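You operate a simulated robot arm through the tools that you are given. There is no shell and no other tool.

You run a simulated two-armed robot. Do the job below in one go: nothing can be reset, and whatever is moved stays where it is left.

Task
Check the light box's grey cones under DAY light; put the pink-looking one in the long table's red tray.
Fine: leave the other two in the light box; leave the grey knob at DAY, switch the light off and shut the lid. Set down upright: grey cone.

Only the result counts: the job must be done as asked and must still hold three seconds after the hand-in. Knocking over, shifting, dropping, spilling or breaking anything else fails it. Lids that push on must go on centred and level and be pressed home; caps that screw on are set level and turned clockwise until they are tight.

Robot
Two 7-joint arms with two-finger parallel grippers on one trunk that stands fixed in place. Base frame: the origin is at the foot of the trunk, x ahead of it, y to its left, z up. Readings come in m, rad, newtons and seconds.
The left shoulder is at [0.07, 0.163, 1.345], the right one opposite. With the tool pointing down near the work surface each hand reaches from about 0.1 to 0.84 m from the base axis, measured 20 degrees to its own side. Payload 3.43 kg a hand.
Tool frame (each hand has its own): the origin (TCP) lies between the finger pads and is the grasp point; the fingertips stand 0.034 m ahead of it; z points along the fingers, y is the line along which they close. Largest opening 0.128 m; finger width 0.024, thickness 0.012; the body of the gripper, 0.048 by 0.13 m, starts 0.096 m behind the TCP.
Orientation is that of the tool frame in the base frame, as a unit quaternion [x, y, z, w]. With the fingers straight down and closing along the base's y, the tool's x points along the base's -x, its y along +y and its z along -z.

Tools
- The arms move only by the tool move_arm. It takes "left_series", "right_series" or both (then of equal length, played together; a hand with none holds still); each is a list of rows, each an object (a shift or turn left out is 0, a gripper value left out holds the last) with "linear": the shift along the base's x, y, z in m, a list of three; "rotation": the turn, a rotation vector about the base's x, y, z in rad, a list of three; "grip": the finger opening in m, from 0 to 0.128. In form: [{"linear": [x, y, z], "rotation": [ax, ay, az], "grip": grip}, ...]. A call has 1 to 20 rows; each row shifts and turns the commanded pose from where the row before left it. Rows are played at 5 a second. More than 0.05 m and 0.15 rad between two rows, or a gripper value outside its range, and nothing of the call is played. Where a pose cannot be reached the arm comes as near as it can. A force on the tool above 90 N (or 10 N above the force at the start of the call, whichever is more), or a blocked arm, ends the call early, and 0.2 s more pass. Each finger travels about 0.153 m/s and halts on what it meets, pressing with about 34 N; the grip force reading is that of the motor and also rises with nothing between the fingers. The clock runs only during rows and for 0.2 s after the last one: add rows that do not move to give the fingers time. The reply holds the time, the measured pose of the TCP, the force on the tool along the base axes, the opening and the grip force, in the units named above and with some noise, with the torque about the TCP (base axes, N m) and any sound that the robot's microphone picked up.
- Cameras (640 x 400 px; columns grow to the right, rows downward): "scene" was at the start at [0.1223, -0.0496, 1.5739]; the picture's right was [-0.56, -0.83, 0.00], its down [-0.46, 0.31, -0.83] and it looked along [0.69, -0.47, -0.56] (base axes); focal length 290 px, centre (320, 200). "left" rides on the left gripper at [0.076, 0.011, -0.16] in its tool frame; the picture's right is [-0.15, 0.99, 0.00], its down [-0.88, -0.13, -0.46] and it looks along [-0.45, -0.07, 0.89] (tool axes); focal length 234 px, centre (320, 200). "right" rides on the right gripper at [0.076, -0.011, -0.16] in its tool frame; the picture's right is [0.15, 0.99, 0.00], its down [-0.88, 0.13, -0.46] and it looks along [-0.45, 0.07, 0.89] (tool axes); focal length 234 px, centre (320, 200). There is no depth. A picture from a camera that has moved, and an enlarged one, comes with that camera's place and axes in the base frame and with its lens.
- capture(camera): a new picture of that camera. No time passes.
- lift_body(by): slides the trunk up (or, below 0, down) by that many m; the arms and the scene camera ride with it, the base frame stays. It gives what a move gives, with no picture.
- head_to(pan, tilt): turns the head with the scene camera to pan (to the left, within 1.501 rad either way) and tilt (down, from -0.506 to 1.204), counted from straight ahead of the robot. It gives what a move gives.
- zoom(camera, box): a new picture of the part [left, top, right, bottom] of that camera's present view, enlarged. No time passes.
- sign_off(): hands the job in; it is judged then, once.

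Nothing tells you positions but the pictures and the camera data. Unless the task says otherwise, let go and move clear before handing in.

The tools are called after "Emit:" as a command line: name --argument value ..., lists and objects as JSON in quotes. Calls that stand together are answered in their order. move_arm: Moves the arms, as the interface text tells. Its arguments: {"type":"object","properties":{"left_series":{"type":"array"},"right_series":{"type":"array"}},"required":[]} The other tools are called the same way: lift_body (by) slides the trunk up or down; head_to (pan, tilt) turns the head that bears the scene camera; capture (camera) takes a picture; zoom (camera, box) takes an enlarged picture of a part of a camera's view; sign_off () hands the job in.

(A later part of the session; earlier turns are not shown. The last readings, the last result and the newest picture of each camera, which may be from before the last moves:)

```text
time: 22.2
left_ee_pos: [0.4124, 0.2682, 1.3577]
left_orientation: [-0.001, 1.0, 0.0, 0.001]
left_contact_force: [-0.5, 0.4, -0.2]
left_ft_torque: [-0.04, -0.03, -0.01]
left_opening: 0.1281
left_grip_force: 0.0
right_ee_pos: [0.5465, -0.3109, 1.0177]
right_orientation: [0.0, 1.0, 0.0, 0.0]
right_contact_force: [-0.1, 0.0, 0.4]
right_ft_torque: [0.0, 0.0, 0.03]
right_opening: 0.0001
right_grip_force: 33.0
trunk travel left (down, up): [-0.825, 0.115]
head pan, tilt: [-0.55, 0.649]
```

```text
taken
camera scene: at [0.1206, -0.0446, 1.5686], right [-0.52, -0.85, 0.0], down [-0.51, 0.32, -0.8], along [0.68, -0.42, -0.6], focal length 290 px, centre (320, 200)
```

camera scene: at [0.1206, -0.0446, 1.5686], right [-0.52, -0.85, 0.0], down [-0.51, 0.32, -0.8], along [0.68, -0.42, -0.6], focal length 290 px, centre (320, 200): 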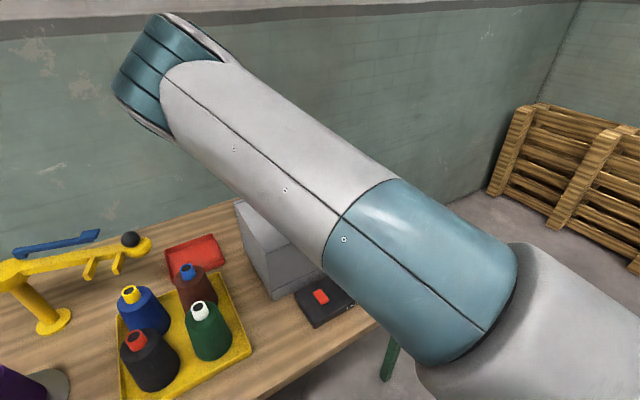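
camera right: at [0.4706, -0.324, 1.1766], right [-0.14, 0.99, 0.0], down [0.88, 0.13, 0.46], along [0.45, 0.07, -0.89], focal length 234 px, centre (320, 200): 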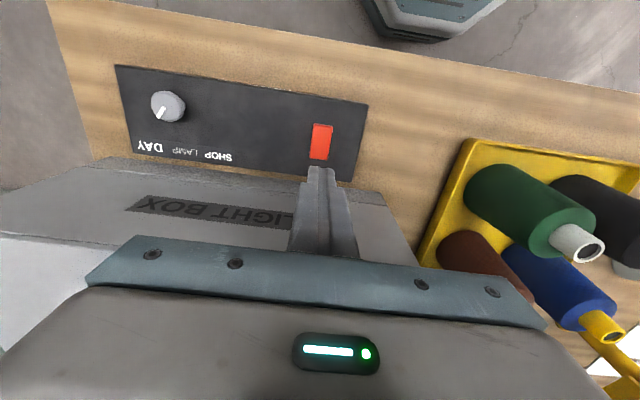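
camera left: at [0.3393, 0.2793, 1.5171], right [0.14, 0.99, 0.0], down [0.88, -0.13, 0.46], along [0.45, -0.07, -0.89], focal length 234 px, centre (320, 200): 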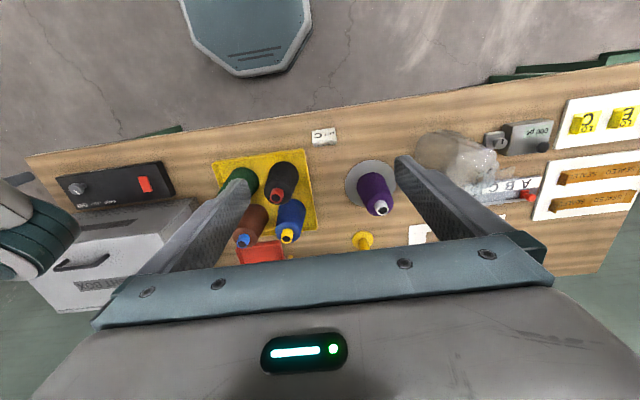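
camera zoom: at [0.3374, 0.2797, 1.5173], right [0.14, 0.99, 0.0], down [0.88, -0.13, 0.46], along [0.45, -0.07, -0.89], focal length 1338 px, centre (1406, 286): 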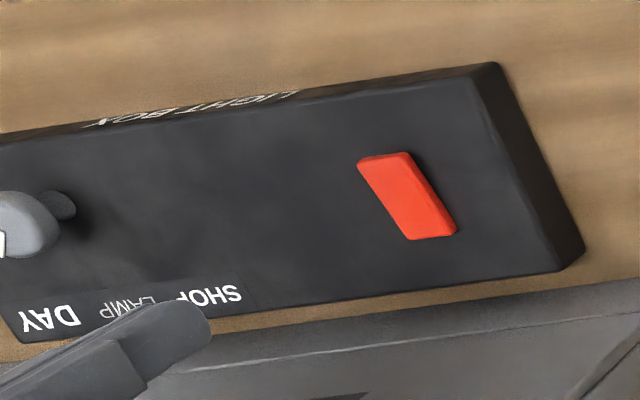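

The switch is on and the knob is at DAY. The handle bar runs along y, centred near [0.683, -0.422, 1.045]. I'll rise, yaw the gripper 90° so the fingers close along x, and hover over the bar.

Emit:
move_arm --right_series '[{"linear": [0, 0, 0.048]}, {"linear": [0, 0, 0.048]}, {"linear": [0, 0, 0.046]}, {"linear": [0.0124, -0.0099, 0], "rotation": [0, 0, -0.143], "grip": 0.06}, {"linear": [0.0124, -0.0099, 0], "rotation": [0, 0, -0.143]}, {"linear": [0.0124, -0.0099, 0], "rotation": [0, 0, -0.143]}, {"linear": [0.0124, -0.0099, 0], "rotation": [0, 0, -0.143]}, {"linear": [0.0124, -0.0099, 0], "rotation": [0, 0, -0.143]}, {"linear": [0.0124, -0.0099, 0], "rotation": [0, 0, -0.143]}, {"linear": [0.0124, -0.0099, 0], "rotation": [0, 0, -0.143]}, {"linear": [0.0124, -0.0099, 0], "rotation": [0, 0, -0.143]}, {"linear": [0.0124, -0.0099, 0], "rotation": [0, 0, -0.143]}, {"linear": [0.0124, -0.0099, 0], "rotation": [0, 0, -0.143]}, {"linear": [0.0124, -0.0099, 0], "rotation": [0, 0, -0.141]}, {"linear": [0, 0, 0]}]'

Emit:
capture --camera "right"

Emit:
capture --camera "scene"

Emit:
capture --camera "left"

```text
time: 25.4
left_ee_pos: [0.4158, 0.2675, 1.3576]
left_orientation: [-0.001, 1.0, 0.0, 0.0]
left_contact_force: [0.6, 0.2, -0.8]
left_ft_torque: [-0.04, -0.02, -0.01]
left_opening: 0.1278
left_grip_force: 0.0
right_ee_pos: [0.5607, -0.4223, 1.1325]
right_orientation: [0.603, 0.797, 0.013, 0.002]
right_contact_force: [0.0, 0.9, 0.5]
right_ft_torque: [0.03, 0.01, 0.0]
right_opening: 0.0598
right_grip_force: 0.0
right hand out of reach, approached as far as the arm can: row 10, 11, 12, 13, 14
trunk travel left (down, up): [-0.825, 0.115]
head pan, tilt: [-0.55, 0.649]
```

```text
taken
camera right: at [0.5265, -0.3565, 1.2924], right [0.91, 0.41, 0.02], down [0.36, -0.82, 0.45], along [0.2, -0.4, -0.89], focal length 234 px, centre (320, 200)
```

right: 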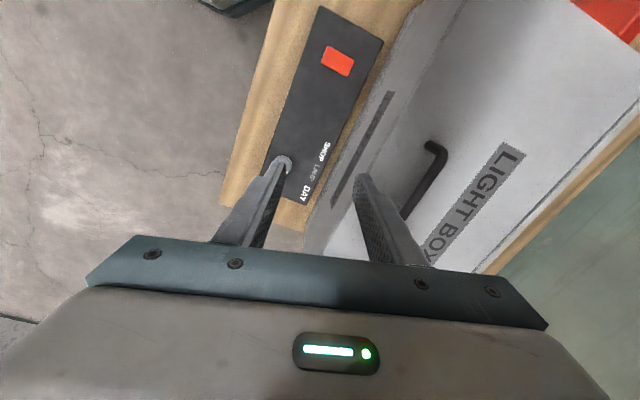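

```text
taken
camera scene: at [0.1229, -0.045, 1.5685], right [-0.52, -0.85, 0.0], down [-0.52, 0.32, -0.8], along [0.68, -0.42, -0.6], focal length 290 px, centre (320, 200)
```

scene: 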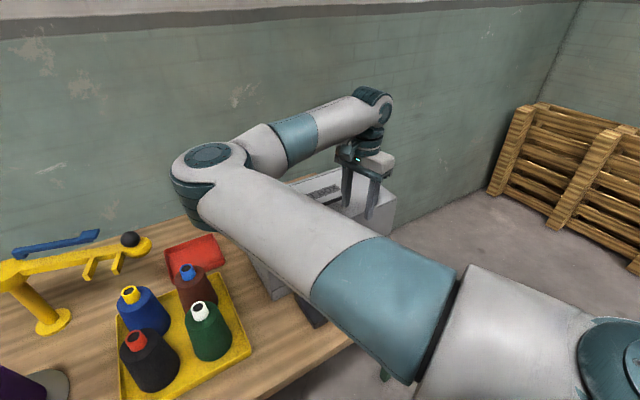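

```text
taken
camera left: at [0.3396, 0.2793, 1.517], right [0.14, 0.99, 0.0], down [0.88, -0.13, 0.46], along [0.45, -0.07, -0.89], focal length 234 px, centre (320, 200)
```

left: 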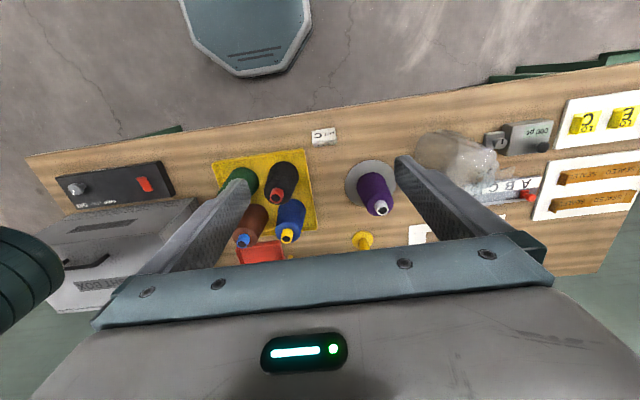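

The wrist ran out of range turning that way (stopped near [0.56, -0.42, 1.13], yaw about -1.29). I'll probe what the commanded pose is now, then turn the other way instead.

Emit:
move_arm --right_series '[{"linear": [0, 0, 0], "rotation": [0, 0, 0.1]}]'

```text
time: 25.8
left_ee_pos: [0.4162, 0.2679, 1.3569]
left_orientation: [0.0, 1.0, -0.001, 0.0]
left_contact_force: [0.4, -0.6, -0.6]
left_ft_torque: [0.01, -0.05, 0.05]
left_opening: 0.128
left_grip_force: 0.1
right_ee_pos: [0.5609, -0.4221, 1.1339]
right_orientation: [0.563, 0.826, 0.013, 0.001]
right_contact_force: [0.3, -0.5, 0.3]
right_ft_torque: [0.01, 0.0, -0.03]
right_opening: 0.0599
right_grip_force: 0.1
trunk travel left (down, up): [-0.825, 0.115]
head pan, tilt: [-0.55, 0.649]
```

The commanded pose follows the reached pose, good. I'll rotate the wrist the other way, toward yaw +90°, staying in front of the handle.

Emit:
move_arm --right_series '[{"linear": [0, 0, 0.01], "rotation": [0, 0, 0.146]}, {"linear": [0, 0, 0.01], "rotation": [0, 0, 0.146]}, {"rotation": [0, 0, 0.146]}, {"rotation": [0, 0, 0.146]}, {"rotation": [0, 0, 0.146]}, {"rotation": [0, 0, 0.146]}, {"rotation": [0, 0, 0.146]}, {"rotation": [0, 0, 0.146]}, {"rotation": [0, 0, 0.146]}, {"rotation": [0, 0, 0.146]}, {"rotation": [0, 0, 0.146]}, {"rotation": [0, 0, 0.146]}, {"rotation": [0, 0, 0.146]}, {"rotation": [0, 0, 0.146]}, {"rotation": [0, 0, 0.146]}, {"rotation": [0, 0, 0.146]}, {"rotation": [0, 0, 0.146]}, {"rotation": [0, 0, 0.146]}, {"rotation": [0, 0, 0.138]}, {"linear": [0, 0, 0]}]'

Emit:
capture --camera "right"

Emit:
capture --camera "scene"

```text
time: 30.0
left_ee_pos: [0.4156, 0.2686, 1.3568]
left_orientation: [-0.001, 1.0, 0.0, 0.001]
left_contact_force: [-0.8, -0.2, -0.1]
left_ft_torque: [0.0, 0.0, 0.0]
left_opening: 0.128
left_grip_force: 0.1
right_ee_pos: [0.5588, -0.4209, 1.1508]
right_orientation: [0.708, -0.706, -0.004, 0.012]
right_contact_force: [-0.4, 0.3, 0.0]
right_ft_torque: [-0.02, -0.01, -0.03]
right_opening: 0.06
right_grip_force: 0.0
trunk travel left (down, up): [-0.825, 0.115]
head pan, tilt: [-0.55, 0.649]
```

```text
taken
camera right: at [0.5751, -0.497, 1.3113], right [-0.99, -0.15, 0.02], down [-0.12, 0.89, 0.45], along [-0.09, 0.44, -0.89], focal length 234 px, centre (320, 200)
```

right: 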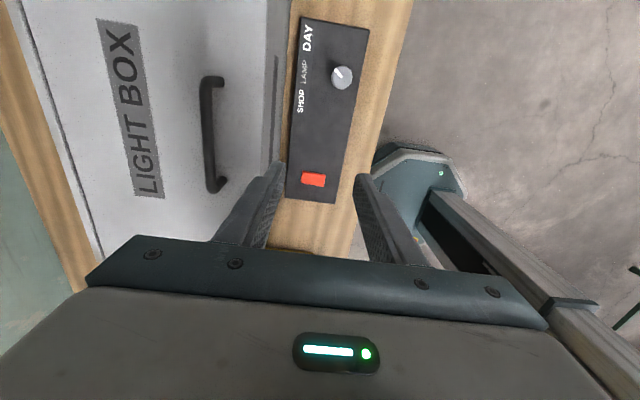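

```text
taken
camera scene: at [0.1227, -0.0451, 1.5685], right [-0.52, -0.85, 0.0], down [-0.52, 0.32, -0.8], along [0.68, -0.42, -0.6], focal length 290 px, centre (320, 200)
```

scene: 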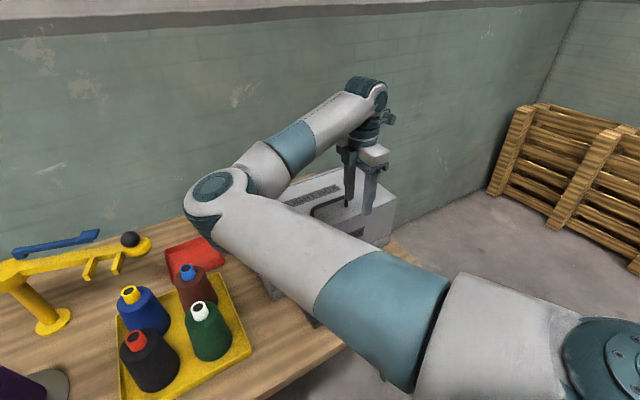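

Yaw +90° is reached. Now I'll shift forward over the handle at this height and see whether it's within reach.

Emit:
move_arm --right_series '[{"linear": [0.025, 0, 0]}, {"linear": [0.025, 0, 0]}, {"linear": [0.025, 0, 0]}, {"linear": [0.025, 0, 0]}, {"linear": [0.024, 0, 0]}, {"linear": [0, 0, 0]}]'

Emit:
capture --camera "right"

Emit:
capture --camera "scene"

```text
time: 31.4
left_ee_pos: [0.415, 0.2687, 1.3584]
left_orientation: [-0.002, 1.0, 0.0, 0.0]
left_contact_force: [0.1, 1.3, -0.5]
left_ft_torque: [0.01, -0.02, 0.0]
left_opening: 0.1283
left_grip_force: 0.0
right_ee_pos: [0.6837, -0.4218, 1.1525]
right_orientation: [0.707, -0.707, -0.004, 0.013]
right_contact_force: [-0.2, -0.1, 0.2]
right_ft_torque: [-0.01, -0.04, -0.01]
right_opening: 0.0598
right_grip_force: 0.0
trunk travel left (down, up): [-0.825, 0.115]
head pan, tilt: [-0.55, 0.649]
```

```text
taken
camera right: at [0.6977, -0.4974, 1.3127], right [-0.99, -0.15, 0.02], down [-0.12, 0.89, 0.45], along [-0.09, 0.44, -0.89], focal length 234 px, centre (320, 200)
```

right: 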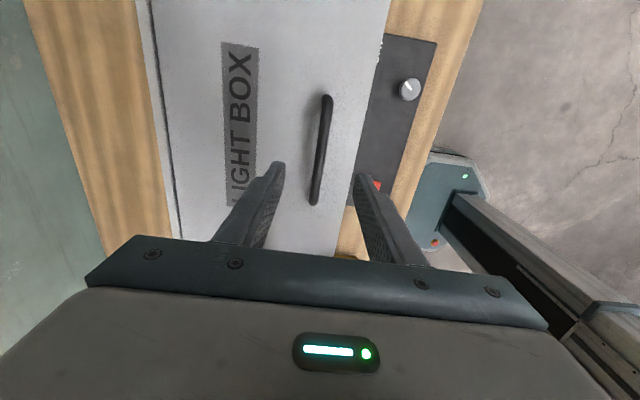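

```text
taken
camera scene: at [0.1223, -0.0448, 1.5686], right [-0.52, -0.85, 0.0], down [-0.52, 0.32, -0.8], along [0.68, -0.42, -0.6], focal length 290 px, centre (320, 200)
```

scene: 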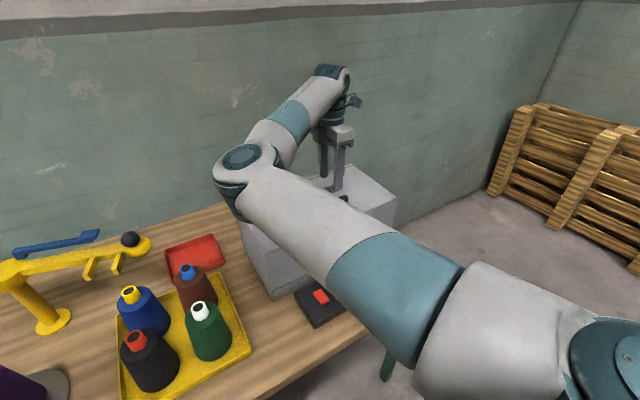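

The gripper is centred over the bar. I'll descend to TCP z about 1.058 (tips about 1.5 cm above the lid), levelling the small tilt on the way.

Emit:
move_arm --right_series '[{"linear": [0, 0, -0.025], "rotation": [0, -0.012, 0]}, {"linear": [0, 0, -0.025], "rotation": [0, -0.012, 0]}, {"linear": [0, 0, -0.025]}, {"linear": [0, 0, -0.019]}, {"linear": [0, 0, 0]}]'

Emit:
capture --camera "right"

Emit:
zoom --camera "scene" --box '[270, 60, 410, 240]'

```text
time: 32.6
left_ee_pos: [0.4152, 0.269, 1.3573]
left_orientation: [-0.001, 1.0, -0.001, 0.001]
left_contact_force: [0.0, -0.1, -0.2]
left_ft_torque: [-0.02, 0.01, 0.02]
left_opening: 0.1277
left_grip_force: 0.0
right_ee_pos: [0.6833, -0.4215, 1.0573]
right_orientation: [0.708, -0.706, 0.005, 0.004]
right_contact_force: [-0.1, -0.2, -0.3]
right_ft_torque: [-0.01, -0.03, -0.01]
right_opening: 0.0599
right_grip_force: 0.0
trunk travel left (down, up): [-0.825, 0.115]
head pan, tilt: [-0.55, 0.649]
```

```text
taken
camera right: at [0.6945, -0.4971, 1.2184], right [-0.99, -0.15, 0.0], down [-0.13, 0.89, 0.45], along [-0.07, 0.44, -0.9], focal length 234 px, centre (320, 200)
```

right: 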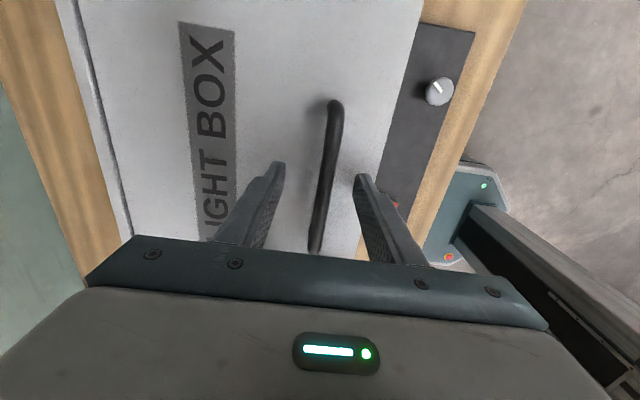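

```text
2.22 times, centred on (340, 150) of scene
camera zoom: at [0.1224, -0.0448, 1.5686], right [-0.52, -0.85, 0.0], down [-0.52, 0.32, -0.8], along [0.68, -0.42, -0.6], focal length 645 px, centre (276, 311)
```

zoom: 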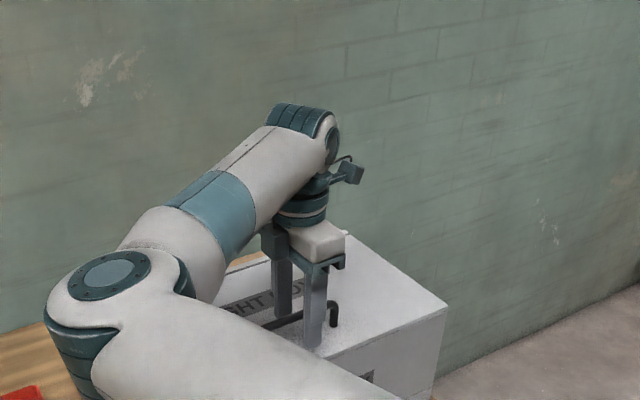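

The bar is between the fingers. I'll close on it.

Emit:
move_arm --right_series '[{"grip": 0.0}, {"linear": [0, 0, 0]}, {"linear": [0, 0, 0]}]'

Emit:
capture --camera "right"

```text
time: 33.4
left_ee_pos: [0.4132, 0.2678, 1.3575]
left_orientation: [-0.001, 1.0, 0.0, 0.001]
left_contact_force: [0.1, 0.0, 0.5]
left_ft_torque: [0.0, -0.01, -0.01]
left_opening: 0.1284
left_grip_force: 0.1
right_ee_pos: [0.6804, -0.4217, 1.0583]
right_orientation: [0.707, -0.707, 0.003, 0.004]
right_contact_force: [-17.7, 5.3, -5.4]
right_ft_torque: [0.29, 0.27, -0.02]
right_opening: 0.0116
right_grip_force: 44.9
trunk travel left (down, up): [-0.825, 0.115]
head pan, tilt: [-0.55, 0.649]
```

```text
taken
camera right: at [0.6916, -0.4974, 1.2187], right [-0.99, -0.15, 0.0], down [-0.13, 0.89, 0.45], along [-0.07, 0.44, -0.89], focal length 234 px, centre (320, 200)
```

right: 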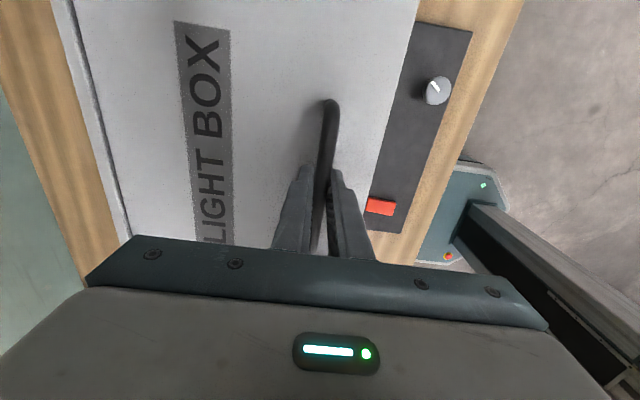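

The bar is gripped (11.6 mm). The handle will swing behind the lid as it opens, so I'll lift along the hinge arc with the tool staying vertical and the bar pivoting in the grip, starting with a small lift to feel the hinge.

Emit:
move_arm --right_series '[{"linear": [-0.002, 0, 0.001]}, {"linear": [0.0028, 0, 0.01]}, {"linear": [0.0028, 0, 0.0101]}, {"linear": [0, 0, 0]}]'

Emit:
zoom --camera "left" --box '[0, 150, 220, 320]'

Emit:
capture --camera "scene"

```text
time: 34.4
left_ee_pos: [0.413, 0.2687, 1.3583]
left_orientation: [-0.001, 1.0, 0.0, 0.001]
left_contact_force: [-0.1, -0.3, -0.2]
left_ft_torque: [0.0, 0.04, 0.02]
left_opening: 0.1281
left_grip_force: 0.2
right_ee_pos: [0.6848, -0.4214, 1.0797]
right_orientation: [-0.707, 0.708, -0.005, -0.002]
right_contact_force: [-16.0, 2.0, -2.8]
right_ft_torque: [0.25, 0.22, -0.13]
right_opening: 0.0118
right_grip_force: 45.4
trunk travel left (down, up): [-0.825, 0.115]
head pan, tilt: [-0.55, 0.649]
```

```text
2.35 times, centred on (110, 235) of left
camera zoom: at [0.3369, 0.2794, 1.5176], right [0.14, 0.99, 0.0], down [0.88, -0.13, 0.46], along [0.45, -0.07, -0.89], focal length 551 px, centre (814, 118)
```

zoom: 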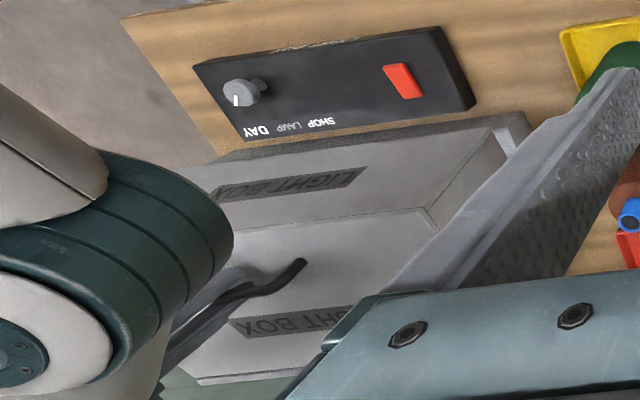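

```text
taken
camera scene: at [0.12, -0.0449, 1.5688], right [-0.52, -0.85, 0.0], down [-0.51, 0.32, -0.8], along [0.68, -0.42, -0.6], focal length 290 px, centre (320, 200)
```

scene: 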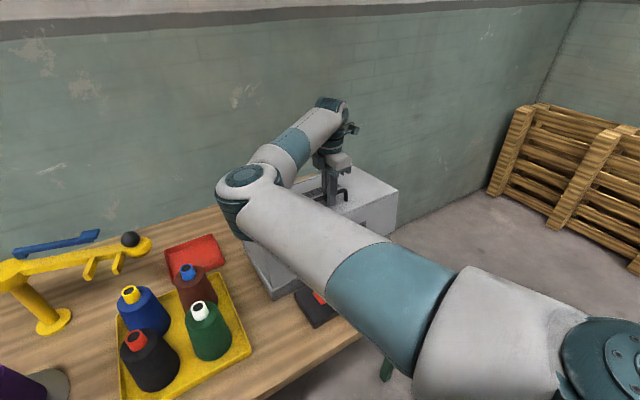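

The left view shows a bright sliver near the base at the front, so the whole cover (front and sides) may be the lid, hinged low at the back. I'll zoom in to understand where the seam and hinge are before lifting further.

Emit:
zoom --camera "left" --box '[90, 180, 230, 280]'

Emit:
zoom --camera "scene" --box '[230, 150, 410, 310]'

Emit:
capture --camera "right"

```text
4.00 times, centred on (160, 230) of left
camera zoom: at [0.3369, 0.2794, 1.5176], right [0.14, 0.99, 0.0], down [0.88, -0.13, 0.46], along [0.45, -0.07, -0.89], focal length 937 px, centre (960, 80)
```

zoom: 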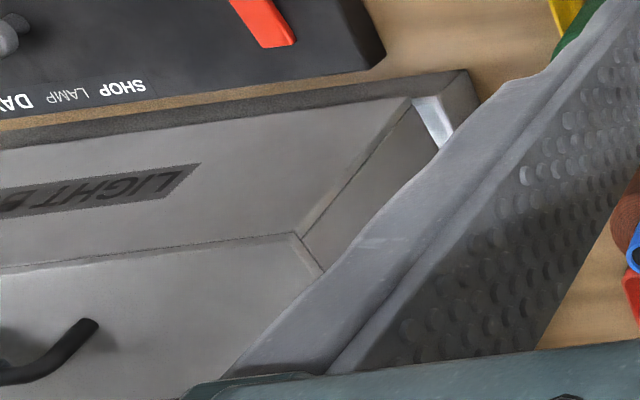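

```text
2.50 times, centred on (320, 230) of scene
camera zoom: at [0.12, -0.0449, 1.5688], right [-0.52, -0.85, 0.0], down [-0.51, 0.32, -0.8], along [0.68, -0.42, -0.6], focal length 725 px, centre (320, 125)
```

zoom: 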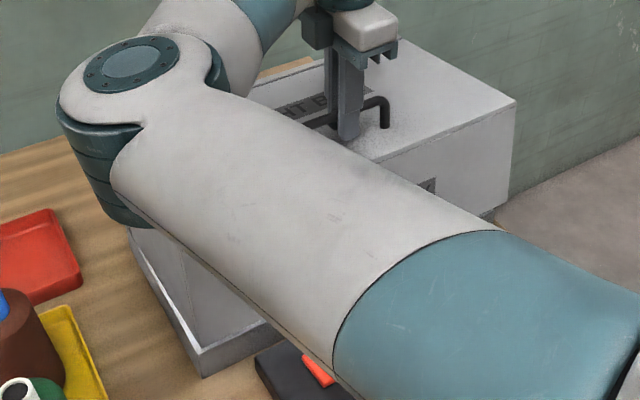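

```text
taken
camera right: at [0.6964, -0.4972, 1.2405], right [-0.99, -0.15, 0.0], down [-0.13, 0.89, 0.45], along [-0.06, 0.44, -0.9], focal length 234 px, centre (320, 200)
```

right: 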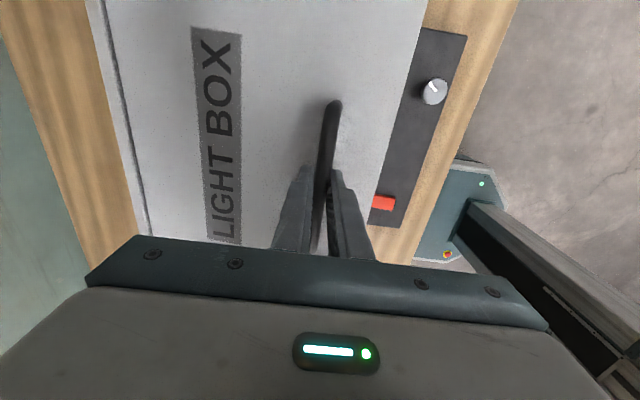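

The lid is a hood (front, top and sides) that lifts out of a low base and hinges at the top of the back wall; a lit white interior shows through the gap. Its weight on the hand is only a few newtons, so I'll continue along the arc about the top-back hinge.

Emit:
move_arm --right_series '[{"linear": [0.002, 0, 0.0097]}, {"linear": [0.0037, 0, 0.0096]}, {"linear": [0.0046, 0, 0.0093]}, {"linear": [0.0047, 0, 0.0093]}, {"linear": [0.0055, 0, 0.0088]}, {"linear": [0.0056, 0, 0.0087]}, {"linear": [0, 0, 0]}]'

Emit:
capture --camera "scene"

Emit:
capture --camera "left"

Emit:
capture --camera "right"

```text
time: 36.0
left_ee_pos: [0.4139, 0.2691, 1.3581]
left_orientation: [-0.001, 1.0, 0.0, 0.001]
left_contact_force: [0.3, -0.1, 0.1]
left_ft_torque: [-0.02, -0.01, -0.02]
left_opening: 0.1283
left_grip_force: 0.0
right_ee_pos: [0.7115, -0.4214, 1.1363]
right_orientation: [0.708, -0.707, 0.005, 0.003]
right_contact_force: [-12.4, 1.0, 1.8]
right_ft_torque: [0.1, 0.2, -0.4]
right_opening: 0.0115
right_grip_force: 44.8
trunk travel left (down, up): [-0.825, 0.115]
head pan, tilt: [-0.55, 0.649]
```

```text
taken
camera scene: at [0.1198, -0.045, 1.5688], right [-0.52, -0.85, 0.0], down [-0.51, 0.32, -0.8], along [0.68, -0.42, -0.6], focal length 290 px, centre (320, 200)
```

scene: 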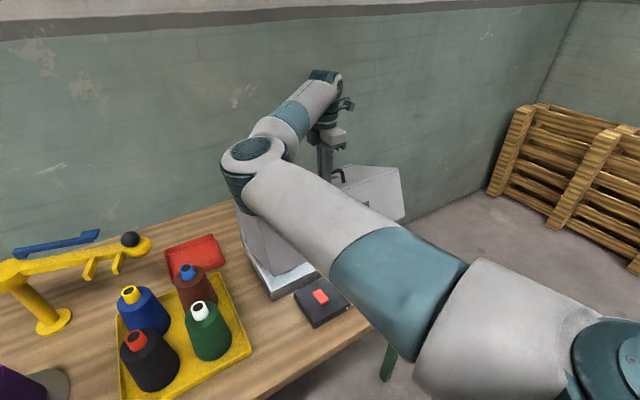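

```text
taken
camera left: at [0.3366, 0.2793, 1.5177], right [0.14, 0.99, 0.0], down [0.88, -0.13, 0.46], along [0.45, -0.07, -0.89], focal length 234 px, centre (320, 200)
```

left: 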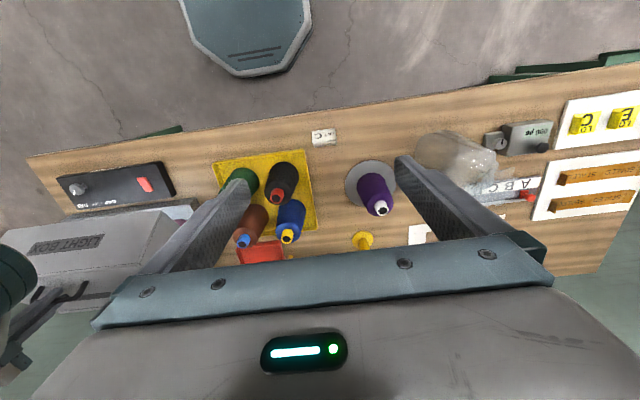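

```text
taken
camera right: at [0.7224, -0.4971, 1.2973], right [-0.99, -0.15, 0.0], down [-0.13, 0.89, 0.44], along [-0.06, 0.44, -0.9], focal length 234 px, centre (320, 200)
```

right: 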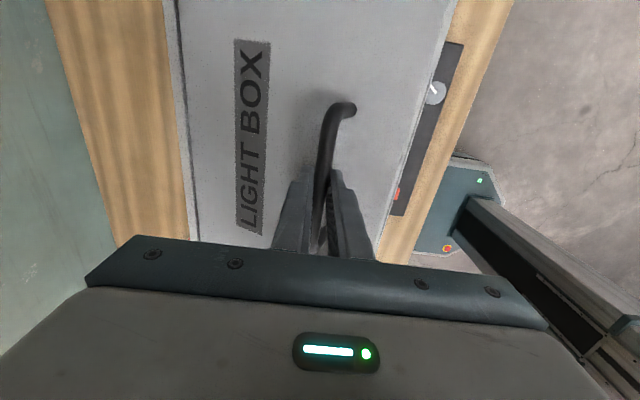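

The hood follows the predicted arc (about 0.4 rad so far). I'll continue to about 0.7 rad.

Emit:
move_arm --right_series '[{"linear": [0.0055, 0, 0.0082]}, {"linear": [0.0064, 0, 0.0081]}, {"linear": [0.0072, 0, 0.0075]}, {"linear": [0.0073, 0, 0.0074]}, {"linear": [0.0079, 0, 0.0068]}, {"linear": [0.0079, 0, 0.0067]}, {"linear": [0, 0, 0]}]'

Emit:
capture --camera "scene"

Emit:
capture --camera "right"

```text
time: 37.6
left_ee_pos: [0.4118, 0.2698, 1.3592]
left_orientation: [-0.001, 1.0, -0.001, 0.002]
left_contact_force: [0.2, 0.4, 0.7]
left_ft_torque: [0.02, -0.01, 0.01]
left_opening: 0.1281
left_grip_force: 0.0
right_ee_pos: [0.753, -0.4212, 1.1833]
right_orientation: [0.708, -0.707, 0.007, 0.002]
right_contact_force: [-13.2, 0.4, 10.5]
right_ft_torque: [0.15, 0.2, -0.62]
right_opening: 0.0117
right_grip_force: 45.3
trunk travel left (down, up): [-0.825, 0.115]
head pan, tilt: [-0.55, 0.649]
```

```text
taken
camera scene: at [0.1179, -0.0441, 1.5691], right [-0.52, -0.85, 0.0], down [-0.51, 0.32, -0.8], along [0.68, -0.42, -0.6], focal length 290 px, centre (320, 200)
```

scene: 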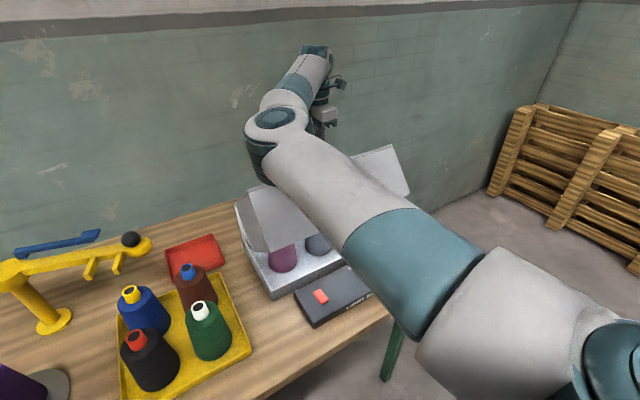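

```text
taken
camera right: at [0.7638, -0.4971, 1.3432], right [-0.99, -0.15, 0.0], down [-0.13, 0.89, 0.44], along [-0.06, 0.44, -0.9], focal length 234 px, centre (320, 200)
```

right: 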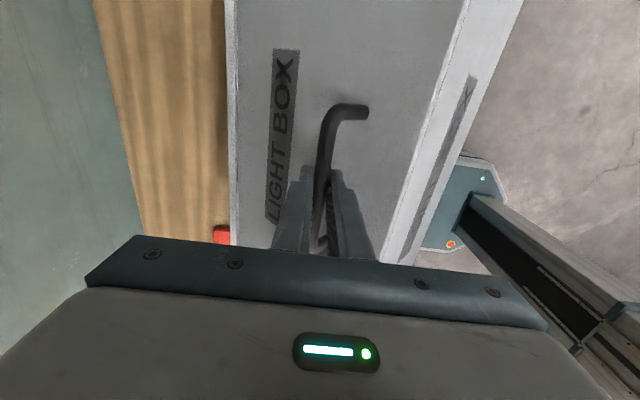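

The hood is open far enough to see cones inside: a plum-pink one on the left and a bluish-grey one. I'll zoom in.

Emit:
zoom --camera "scene" --box '[225, 170, 385, 310]'

Emit:
capture --camera "left"

```text
2.86 times, centred on (305, 240) of scene
camera zoom: at [0.1179, -0.0441, 1.5691], right [-0.52, -0.85, 0.0], down [-0.51, 0.32, -0.8], along [0.68, -0.42, -0.6], focal length 829 px, centre (363, 86)
```

zoom: 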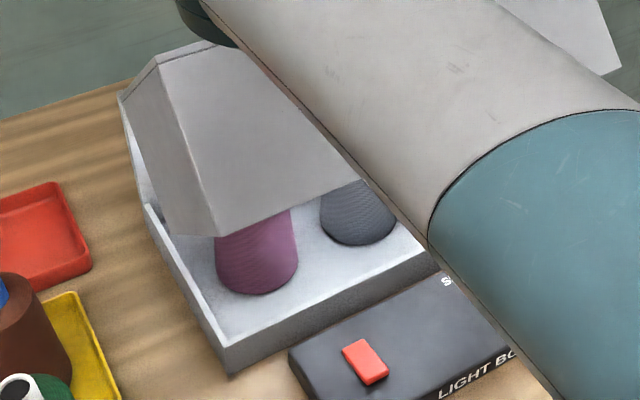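

```text
taken
camera left: at [0.3348, 0.2802, 1.5181], right [0.14, 0.99, 0.0], down [0.88, -0.13, 0.46], along [0.45, -0.07, -0.89], focal length 234 px, centre (320, 200)
```

left: 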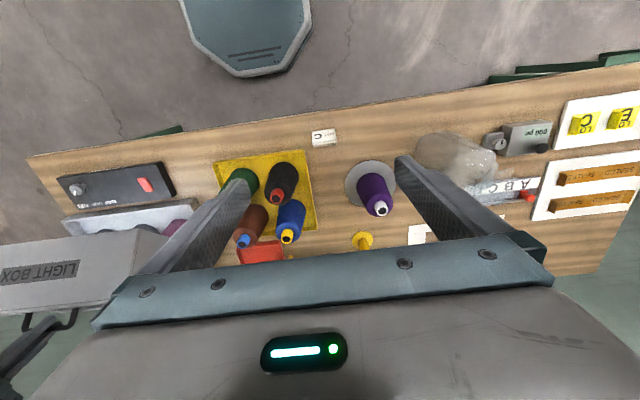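

The leftmost cone (nearest +y) looks plum-pink under DAY light and the middle one bluish-grey; the third is hidden for now. I'll lift further with a gradual forward tilt of the tool to save reach.

Emit:
move_arm --right_series '[{"linear": [0.0067, 0, 0.0075], "rotation": [0, -0.06, 0]}, {"linear": [0.0079, 0, 0.0059], "rotation": [0, -0.06, 0]}, {"linear": [0.0083, 0, 0.005], "rotation": [0, -0.06, 0]}, {"linear": [0.0084, 0, 0.005], "rotation": [0, -0.06, 0]}, {"linear": [0.0089, 0, 0.004], "rotation": [0, -0.06, 0]}, {"linear": [0.0089, 0, 0.004], "rotation": [0, -0.06, 0]}, {"linear": [0, 0, 0]}]'

Emit:
capture --camera "scene"

Emit:
capture --camera "right"

```text
time: 39.2
left_ee_pos: [0.4139, 0.2692, 1.3581]
left_orientation: [0.0, 1.0, 0.0, 0.0]
left_contact_force: [0.4, 0.1, -0.1]
left_ft_torque: [0.02, 0.01, 0.02]
left_opening: 0.1278
left_grip_force: 0.0
right_ee_pos: [0.8037, -0.4205, 1.211]
right_orientation: [-0.695, 0.696, -0.133, 0.125]
right_contact_force: [-6.7, -0.3, 0.2]
right_ft_torque: [-0.15, 0.15, -1.03]
right_opening: 0.0115
right_grip_force: 44.8
trunk travel left (down, up): [-0.825, 0.115]
head pan, tilt: [-0.55, 0.649]
```

```text
taken
camera scene: at [0.1212, -0.0451, 1.5686], right [-0.52, -0.85, 0.0], down [-0.51, 0.32, -0.8], along [0.68, -0.42, -0.6], focal length 290 px, centre (320, 200)
```

scene: 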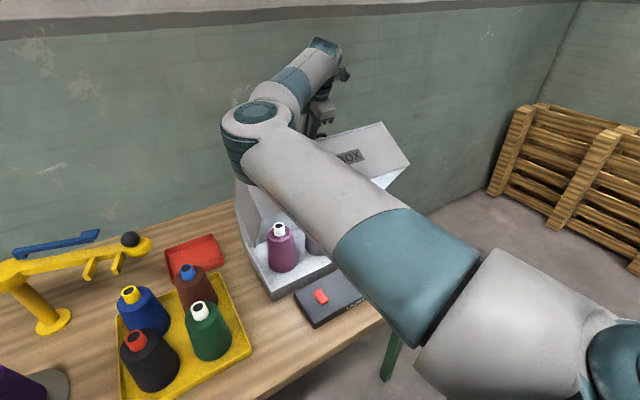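

```text
taken
camera right: at [0.7577, -0.4974, 1.3651], right [-0.92, -0.15, -0.35], down [-0.28, 0.89, 0.37], along [0.26, 0.44, -0.86], focal length 234 px, centre (320, 200)
```

right: 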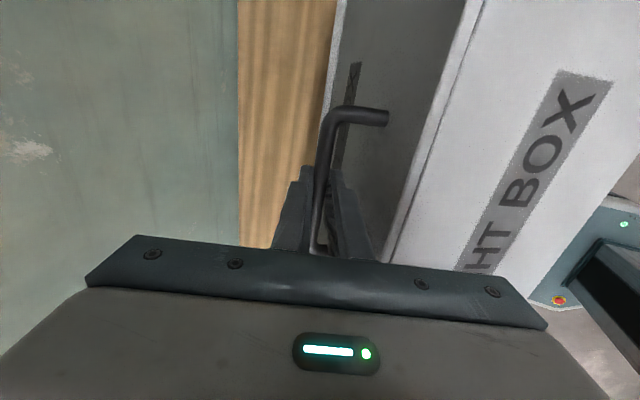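

Opened to about 1 rad with little force. I'll loosen the grip slightly, keeping the fingers around the bar as a catch, to see whether the hood holds by itself.

Emit:
move_arm --right_series '[{"grip": 0.03}, {"linear": [0, 0, 0]}, {"linear": [0, 0, 0]}, {"linear": [0, 0, 0]}]'

Emit:
capture --camera "right"

Emit:
capture --camera "scene"

```text
time: 40.2
left_ee_pos: [0.4158, 0.2674, 1.3573]
left_orientation: [-0.001, 1.0, 0.001, 0.001]
left_contact_force: [-0.7, -0.5, 0.2]
left_ft_torque: [0.0, -0.02, -0.02]
left_opening: 0.128
left_grip_force: 0.0
right_ee_pos: [0.8054, -0.421, 1.2092]
right_orientation: [-0.694, 0.697, -0.131, 0.123]
right_contact_force: [0.1, 0.0, -0.1]
right_ft_torque: [0.0, 0.0, -0.04]
right_opening: 0.0301
right_grip_force: 0.1
trunk travel left (down, up): [-0.825, 0.115]
head pan, tilt: [-0.55, 0.649]
```

```text
taken
camera right: at [0.7591, -0.4974, 1.3643], right [-0.93, -0.15, -0.35], down [-0.28, 0.89, 0.37], along [0.25, 0.44, -0.86], focal length 234 px, centre (320, 200)
```

right: 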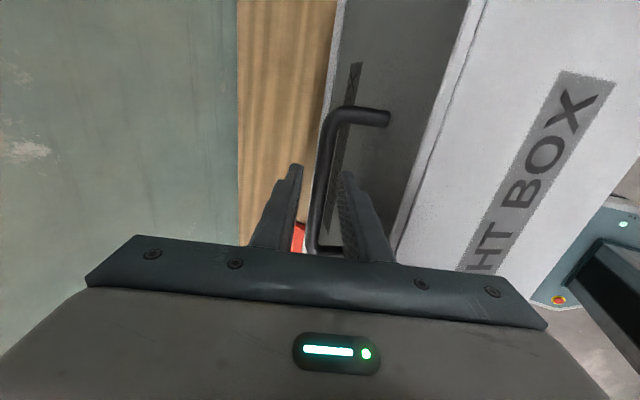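

```text
taken
camera scene: at [0.1229, -0.045, 1.5685], right [-0.52, -0.85, 0.0], down [-0.52, 0.32, -0.8], along [0.68, -0.42, -0.6], focal length 290 px, centre (320, 200)
```

scene: 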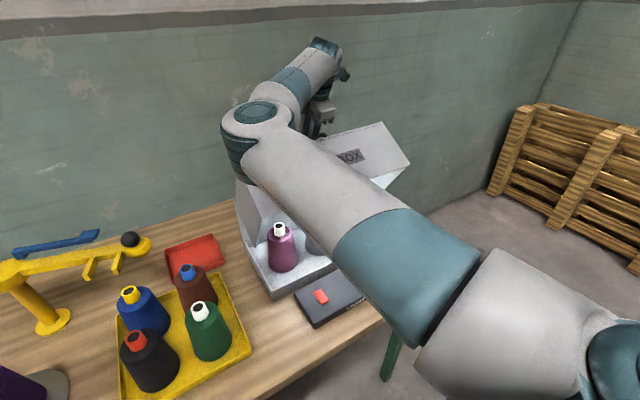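

The hood holds by friction where it is left (no force on the hand). I'll regrip and open it further, to about 1.3 rad, to clear room above the cones.

Emit:
move_arm --right_series '[{"grip": 0.0}, {"linear": [0, 0, 0]}, {"linear": [0.0095, 0, 0.0031], "rotation": [0, -0.03, 0]}, {"linear": [0.0096, 0, 0.0031], "rotation": [0, -0.03, 0]}, {"linear": [0.0098, 0, 0.0021], "rotation": [0, -0.03, 0]}, {"linear": [0.0099, 0, 0.0021], "rotation": [0, -0.03, 0]}, {"linear": [0.01, 0, 0.001], "rotation": [0, -0.03, 0]}, {"linear": [0.01, 0, 0.001], "rotation": [0, -0.03, 0]}, {"linear": [0, 0, 0]}]'

Emit:
capture --camera "scene"

Emit:
capture --camera "right"

```text
time: 42.2
left_ee_pos: [0.4128, 0.2677, 1.3584]
left_orientation: [-0.001, 1.0, 0.0, 0.001]
left_contact_force: [-0.1, 0.4, -0.1]
left_ft_torque: [0.01, -0.01, 0.0]
left_opening: 0.128
left_grip_force: 0.0
right_ee_pos: [0.8572, -0.4221, 1.2242]
right_orientation: [-0.681, 0.682, -0.193, 0.184]
right_contact_force: [-22.1, 0.6, -0.9]
right_ft_torque: [0.58, 4.93, -0.99]
right_opening: 0.0113
right_grip_force: 44.7
trunk travel left (down, up): [-0.825, 0.115]
head pan, tilt: [-0.55, 0.649]
```

```text
taken
camera scene: at [0.1181, -0.0447, 1.5689], right [-0.52, -0.85, 0.0], down [-0.51, 0.32, -0.8], along [0.68, -0.42, -0.6], focal length 290 px, centre (320, 200)
```

scene: 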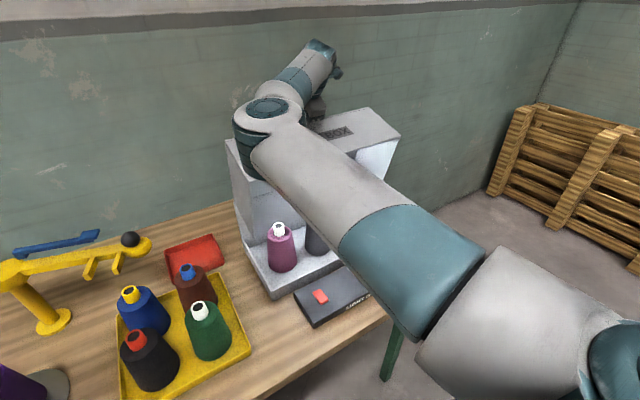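

```text
taken
camera right: at [0.7856, -0.4975, 1.3667], right [-0.85, -0.15, -0.51], down [-0.34, 0.89, 0.32], along [0.4, 0.44, -0.8], focal length 234 px, centre (320, 200)
```

right: 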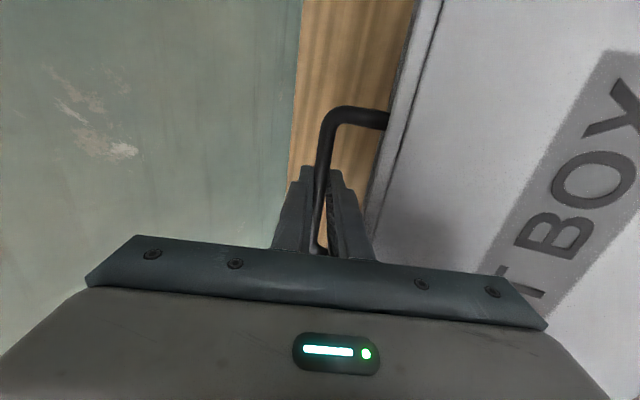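

Torque has built up about y, so part of the gripper is likely leaning on the hood's edge. I'll undo some tilt and check that the load drops.

Emit:
move_arm --right_series '[{"linear": [-0.001, 0, 0], "rotation": [0, 0.06, 0]}, {"rotation": [0, 0.06, 0]}, {"linear": [0, 0, 0]}]'

Emit:
zoom --camera "scene" --box '[210, 30, 420, 310]'

```text
time: 43.0
left_ee_pos: [0.4143, 0.2689, 1.3581]
left_orientation: [-0.001, 1.0, 0.0, 0.0]
left_contact_force: [0.5, 0.7, -0.3]
left_ft_torque: [0.0, 0.02, -0.01]
left_opening: 0.128
left_grip_force: 0.0
right_ee_pos: [0.863, -0.4203, 1.2246]
right_orientation: [-0.691, 0.692, -0.152, 0.145]
right_contact_force: [1.9, -2.2, 4.8]
right_ft_torque: [0.93, -0.09, -0.67]
right_opening: 0.0114
right_grip_force: 44.7
trunk travel left (down, up): [-0.825, 0.115]
head pan, tilt: [-0.55, 0.649]
```

```text
1.43 times, centred on (315, 170) of scene
camera zoom: at [0.1224, -0.0454, 1.5687], right [-0.52, -0.85, 0.0], down [-0.52, 0.32, -0.8], along [0.68, -0.42, -0.6], focal length 414 px, centre (327, 243)
```

zoom: 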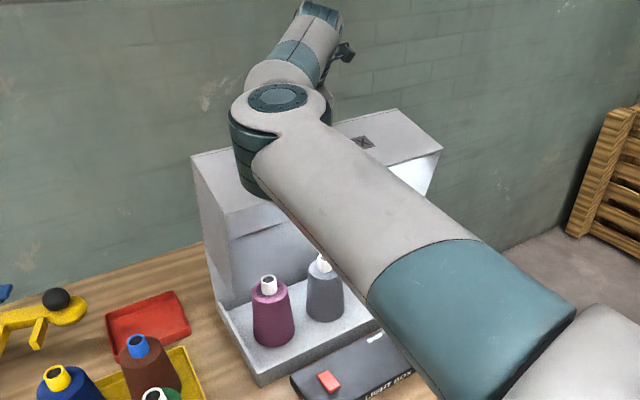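

The load is gone; the hood is at about 1.3 rad (75°) and holds by friction. The pink cone sits near [0.729, -0.271], its tip top at about z 0.985. I'll let go of the handle and back the hand out along its axis, then away.

Emit:
move_arm --right_series '[{"grip": 0.05}, {"linear": [0, 0, 0]}, {"linear": [-0.006, 0, 0.014]}, {"linear": [-0.0103, 0, 0.0228]}, {"linear": [-0.0103, 0, 0.0228]}, {"linear": [-0.0103, 0, 0.0228]}, {"linear": [-0.015, 0, 0.02]}, {"linear": [-0.04, 0, 0.01]}, {"linear": [-0.045, 0, 0]}, {"linear": [-0.045, 0, 0]}, {"linear": [0, 0, 0]}]'

Emit:
capture --camera "scene"

Emit:
capture --camera "right"

```text
time: 45.4
left_ee_pos: [0.4162, 0.2684, 1.3575]
left_orientation: [0.0, 1.0, 0.001, 0.0]
left_contact_force: [0.1, -0.3, 0.3]
left_ft_torque: [-0.02, 0.01, -0.02]
left_opening: 0.1278
left_grip_force: 0.0
right_ee_pos: [0.682, -0.4214, 1.3336]
right_orientation: [-0.691, 0.692, -0.152, 0.145]
right_contact_force: [0.5, -0.1, -0.4]
right_ft_torque: [-0.02, 0.02, 0.01]
right_opening: 0.0499
right_grip_force: 0.0
trunk travel left (down, up): [-0.825, 0.115]
head pan, tilt: [-0.55, 0.649]
```

```text
taken
camera scene: at [0.1232, -0.0452, 1.5685], right [-0.52, -0.85, 0.0], down [-0.52, 0.32, -0.8], along [0.68, -0.42, -0.6], focal length 290 px, centre (320, 200)
```

scene: 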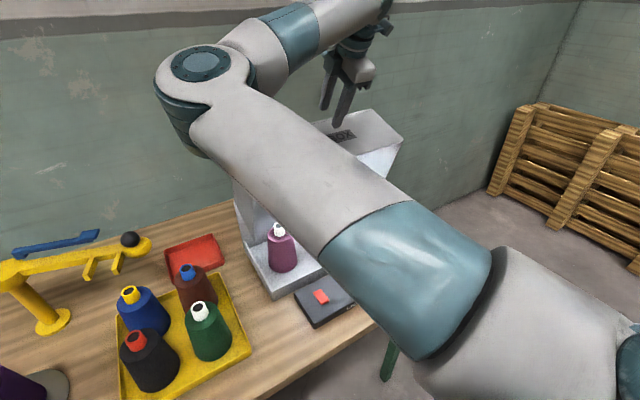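

```text
taken
camera right: at [0.6267, -0.4969, 1.4829], right [-0.9, -0.15, -0.4], down [-0.3, 0.89, 0.35], along [0.3, 0.44, -0.84], focal length 234 px, centre (320, 200)
```

right: 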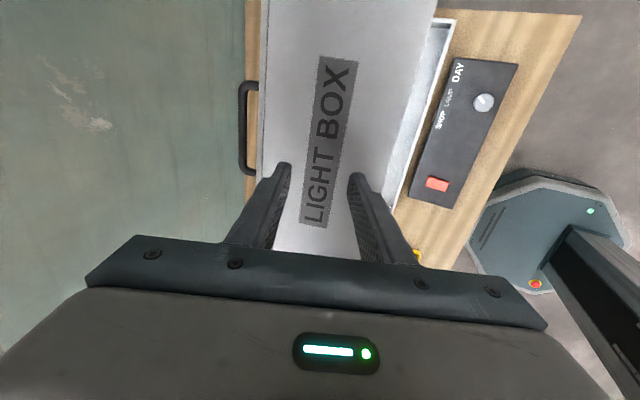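

The hood stays put. I'll pull the right arm back, return to neutral yaw and tilt the hand forward about 45°, so its camera can look into the open box at all three cones.

Emit:
move_arm --right_series '[{"linear": [-0.04, -0.01, 0], "rotation": [0, 0.14, 0]}, {"linear": [-0.04, -0.01, 0], "rotation": [0, 0.14, 0]}, {"linear": [-0.04, -0.01, 0], "rotation": [0, 0.14, 0]}, {"linear": [-0.04, -0.01, 0], "rotation": [0, 0, -0.143]}, {"linear": [-0.04, 0, 0], "rotation": [0, 0, -0.143]}, {"rotation": [0, 0, -0.143]}, {"rotation": [0, 0, -0.143]}, {"rotation": [0, 0, -0.143]}, {"rotation": [0, 0, -0.143]}, {"rotation": [0, 0, -0.143]}, {"rotation": [0, 0, -0.143]}, {"rotation": [0, 0, -0.143]}, {"rotation": [0, 0, -0.143]}, {"rotation": [0, 0, -0.141]}, {"linear": [0, 0, -0.03], "rotation": [0, -0.131, 0]}, {"linear": [0, 0, -0.03], "rotation": [0, -0.131, 0]}, {"linear": [0, 0, -0.03], "rotation": [0, -0.131, 0]}, {"linear": [0, 0, -0.03], "rotation": [0, -0.131, 0]}, {"linear": [0, 0, -0.03], "rotation": [0, -0.131, 0]}, {"linear": [0, 0, -0.03], "rotation": [0, -0.13, 0]}]'

Emit:
capture --camera "right"

Emit:
capture --camera "scene"

```text
time: 49.6
left_ee_pos: [0.416, 0.2682, 1.3573]
left_orientation: [-0.001, 1.0, 0.0, -0.001]
left_contact_force: [0.2, -0.7, 0.1]
left_ft_torque: [0.02, 0.0, 0.01]
left_opening: 0.1283
left_grip_force: 0.1
right_ee_pos: [0.4806, -0.4617, 1.1515]
right_orientation: [0.0, 0.926, -0.002, 0.377]
right_contact_force: [0.7, -1.0, 0.0]
right_ft_torque: [0.04, 0.01, 0.0]
right_opening: 0.0501
right_grip_force: 0.1
trunk travel left (down, up): [-0.825, 0.115]
head pan, tilt: [-0.55, 0.649]
```

```text
taken
camera right: at [0.3155, -0.4746, 1.2141], right [-0.1, 0.99, -0.1], down [0.31, 0.13, 0.94], along [0.94, 0.07, -0.32], focal length 234 px, centre (320, 200)
```

right: 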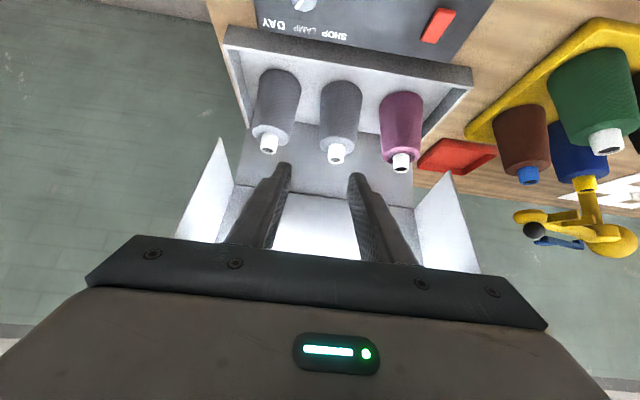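

```text
taken
camera scene: at [0.1229, -0.0462, 1.5686], right [-0.52, -0.85, 0.0], down [-0.52, 0.32, -0.8], along [0.68, -0.42, -0.61], focal length 290 px, centre (320, 200)
```

scene: 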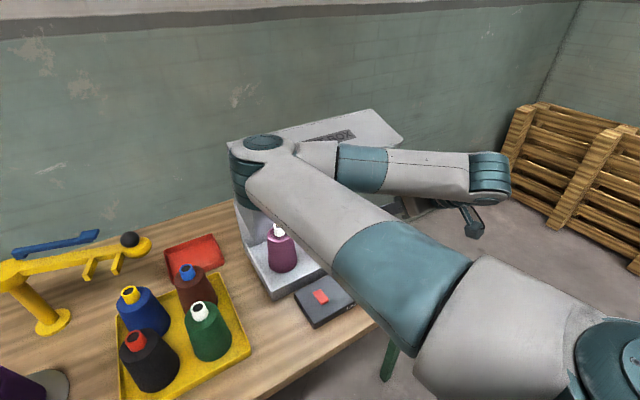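

All three cones are visible from the right camera under the lit DAY light: two stay grey and the one on the +y end is clearly pink. I'll zoom in to confirm and measure its shape.

Emit:
zoom --camera "right" --box '[220, 20, 480, 190]'

Emit:
zoom --camera "right" --box '[360, 80, 480, 190]'

Emit:
zoom --camera "scene" --box '[230, 190, 350, 310]'

Emit:
zoom --camera "right" --box '[400, 20, 640, 260]'

```text
2.35 times, centred on (350, 105) of right
camera zoom: at [0.3155, -0.4746, 1.2141], right [-0.1, 0.99, -0.1], down [0.31, 0.13, 0.94], along [0.94, 0.07, -0.32], focal length 551 px, centre (249, 424)
```

zoom: 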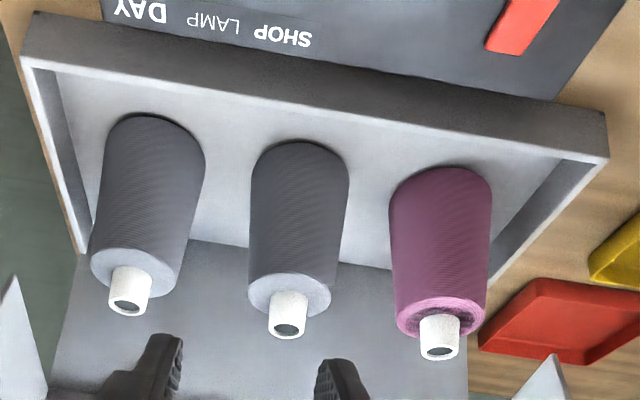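

```text
3.64 times, centred on (420, 135) of right
camera zoom: at [0.3155, -0.4746, 1.2141], right [-0.1, 0.99, -0.1], down [0.31, 0.13, 0.94], along [0.94, 0.07, -0.32], focal length 852 px, centre (-44, 436)
```

zoom: 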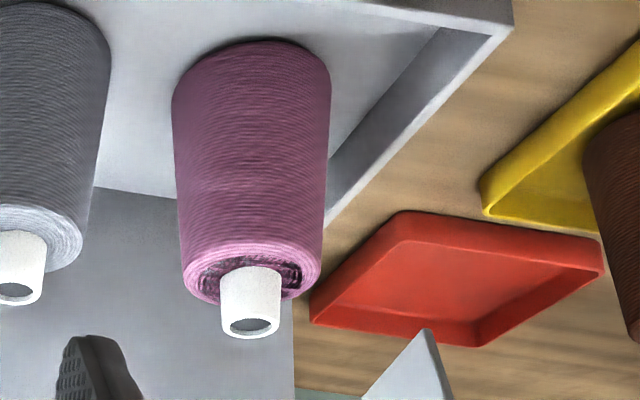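

```text
3.33 times, centred on (290, 250) of scene
camera zoom: at [0.1229, -0.0462, 1.5686], right [-0.52, -0.85, 0.0], down [-0.52, 0.32, -0.8], along [0.68, -0.42, -0.61], focal length 967 px, centre (420, 33)
```

zoom: 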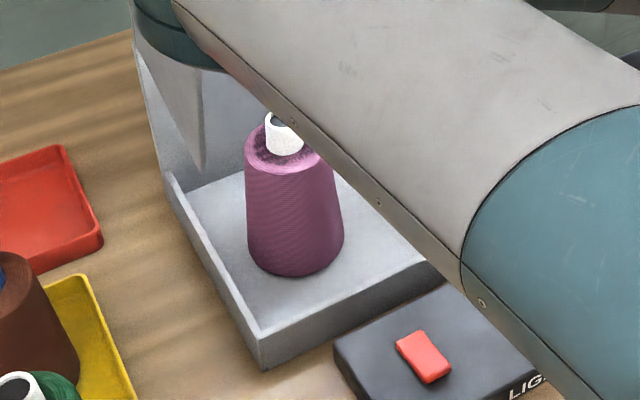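

```text
1.67 times, centred on (520, 140) of right
camera zoom: at [0.3155, -0.4746, 1.2141], right [-0.1, 0.99, -0.1], down [0.31, 0.13, 0.94], along [0.94, 0.07, -0.32], focal length 390 px, centre (-13, 300)
```

zoom: 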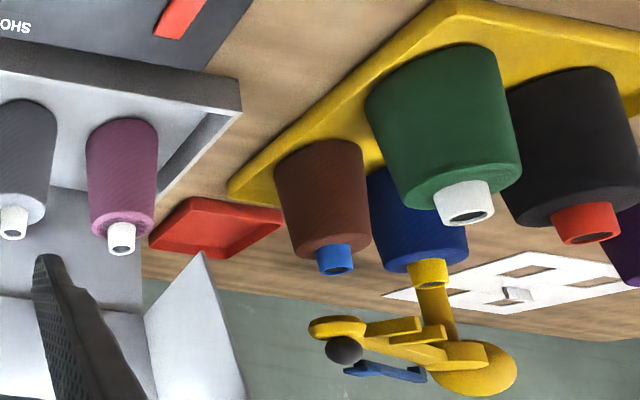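

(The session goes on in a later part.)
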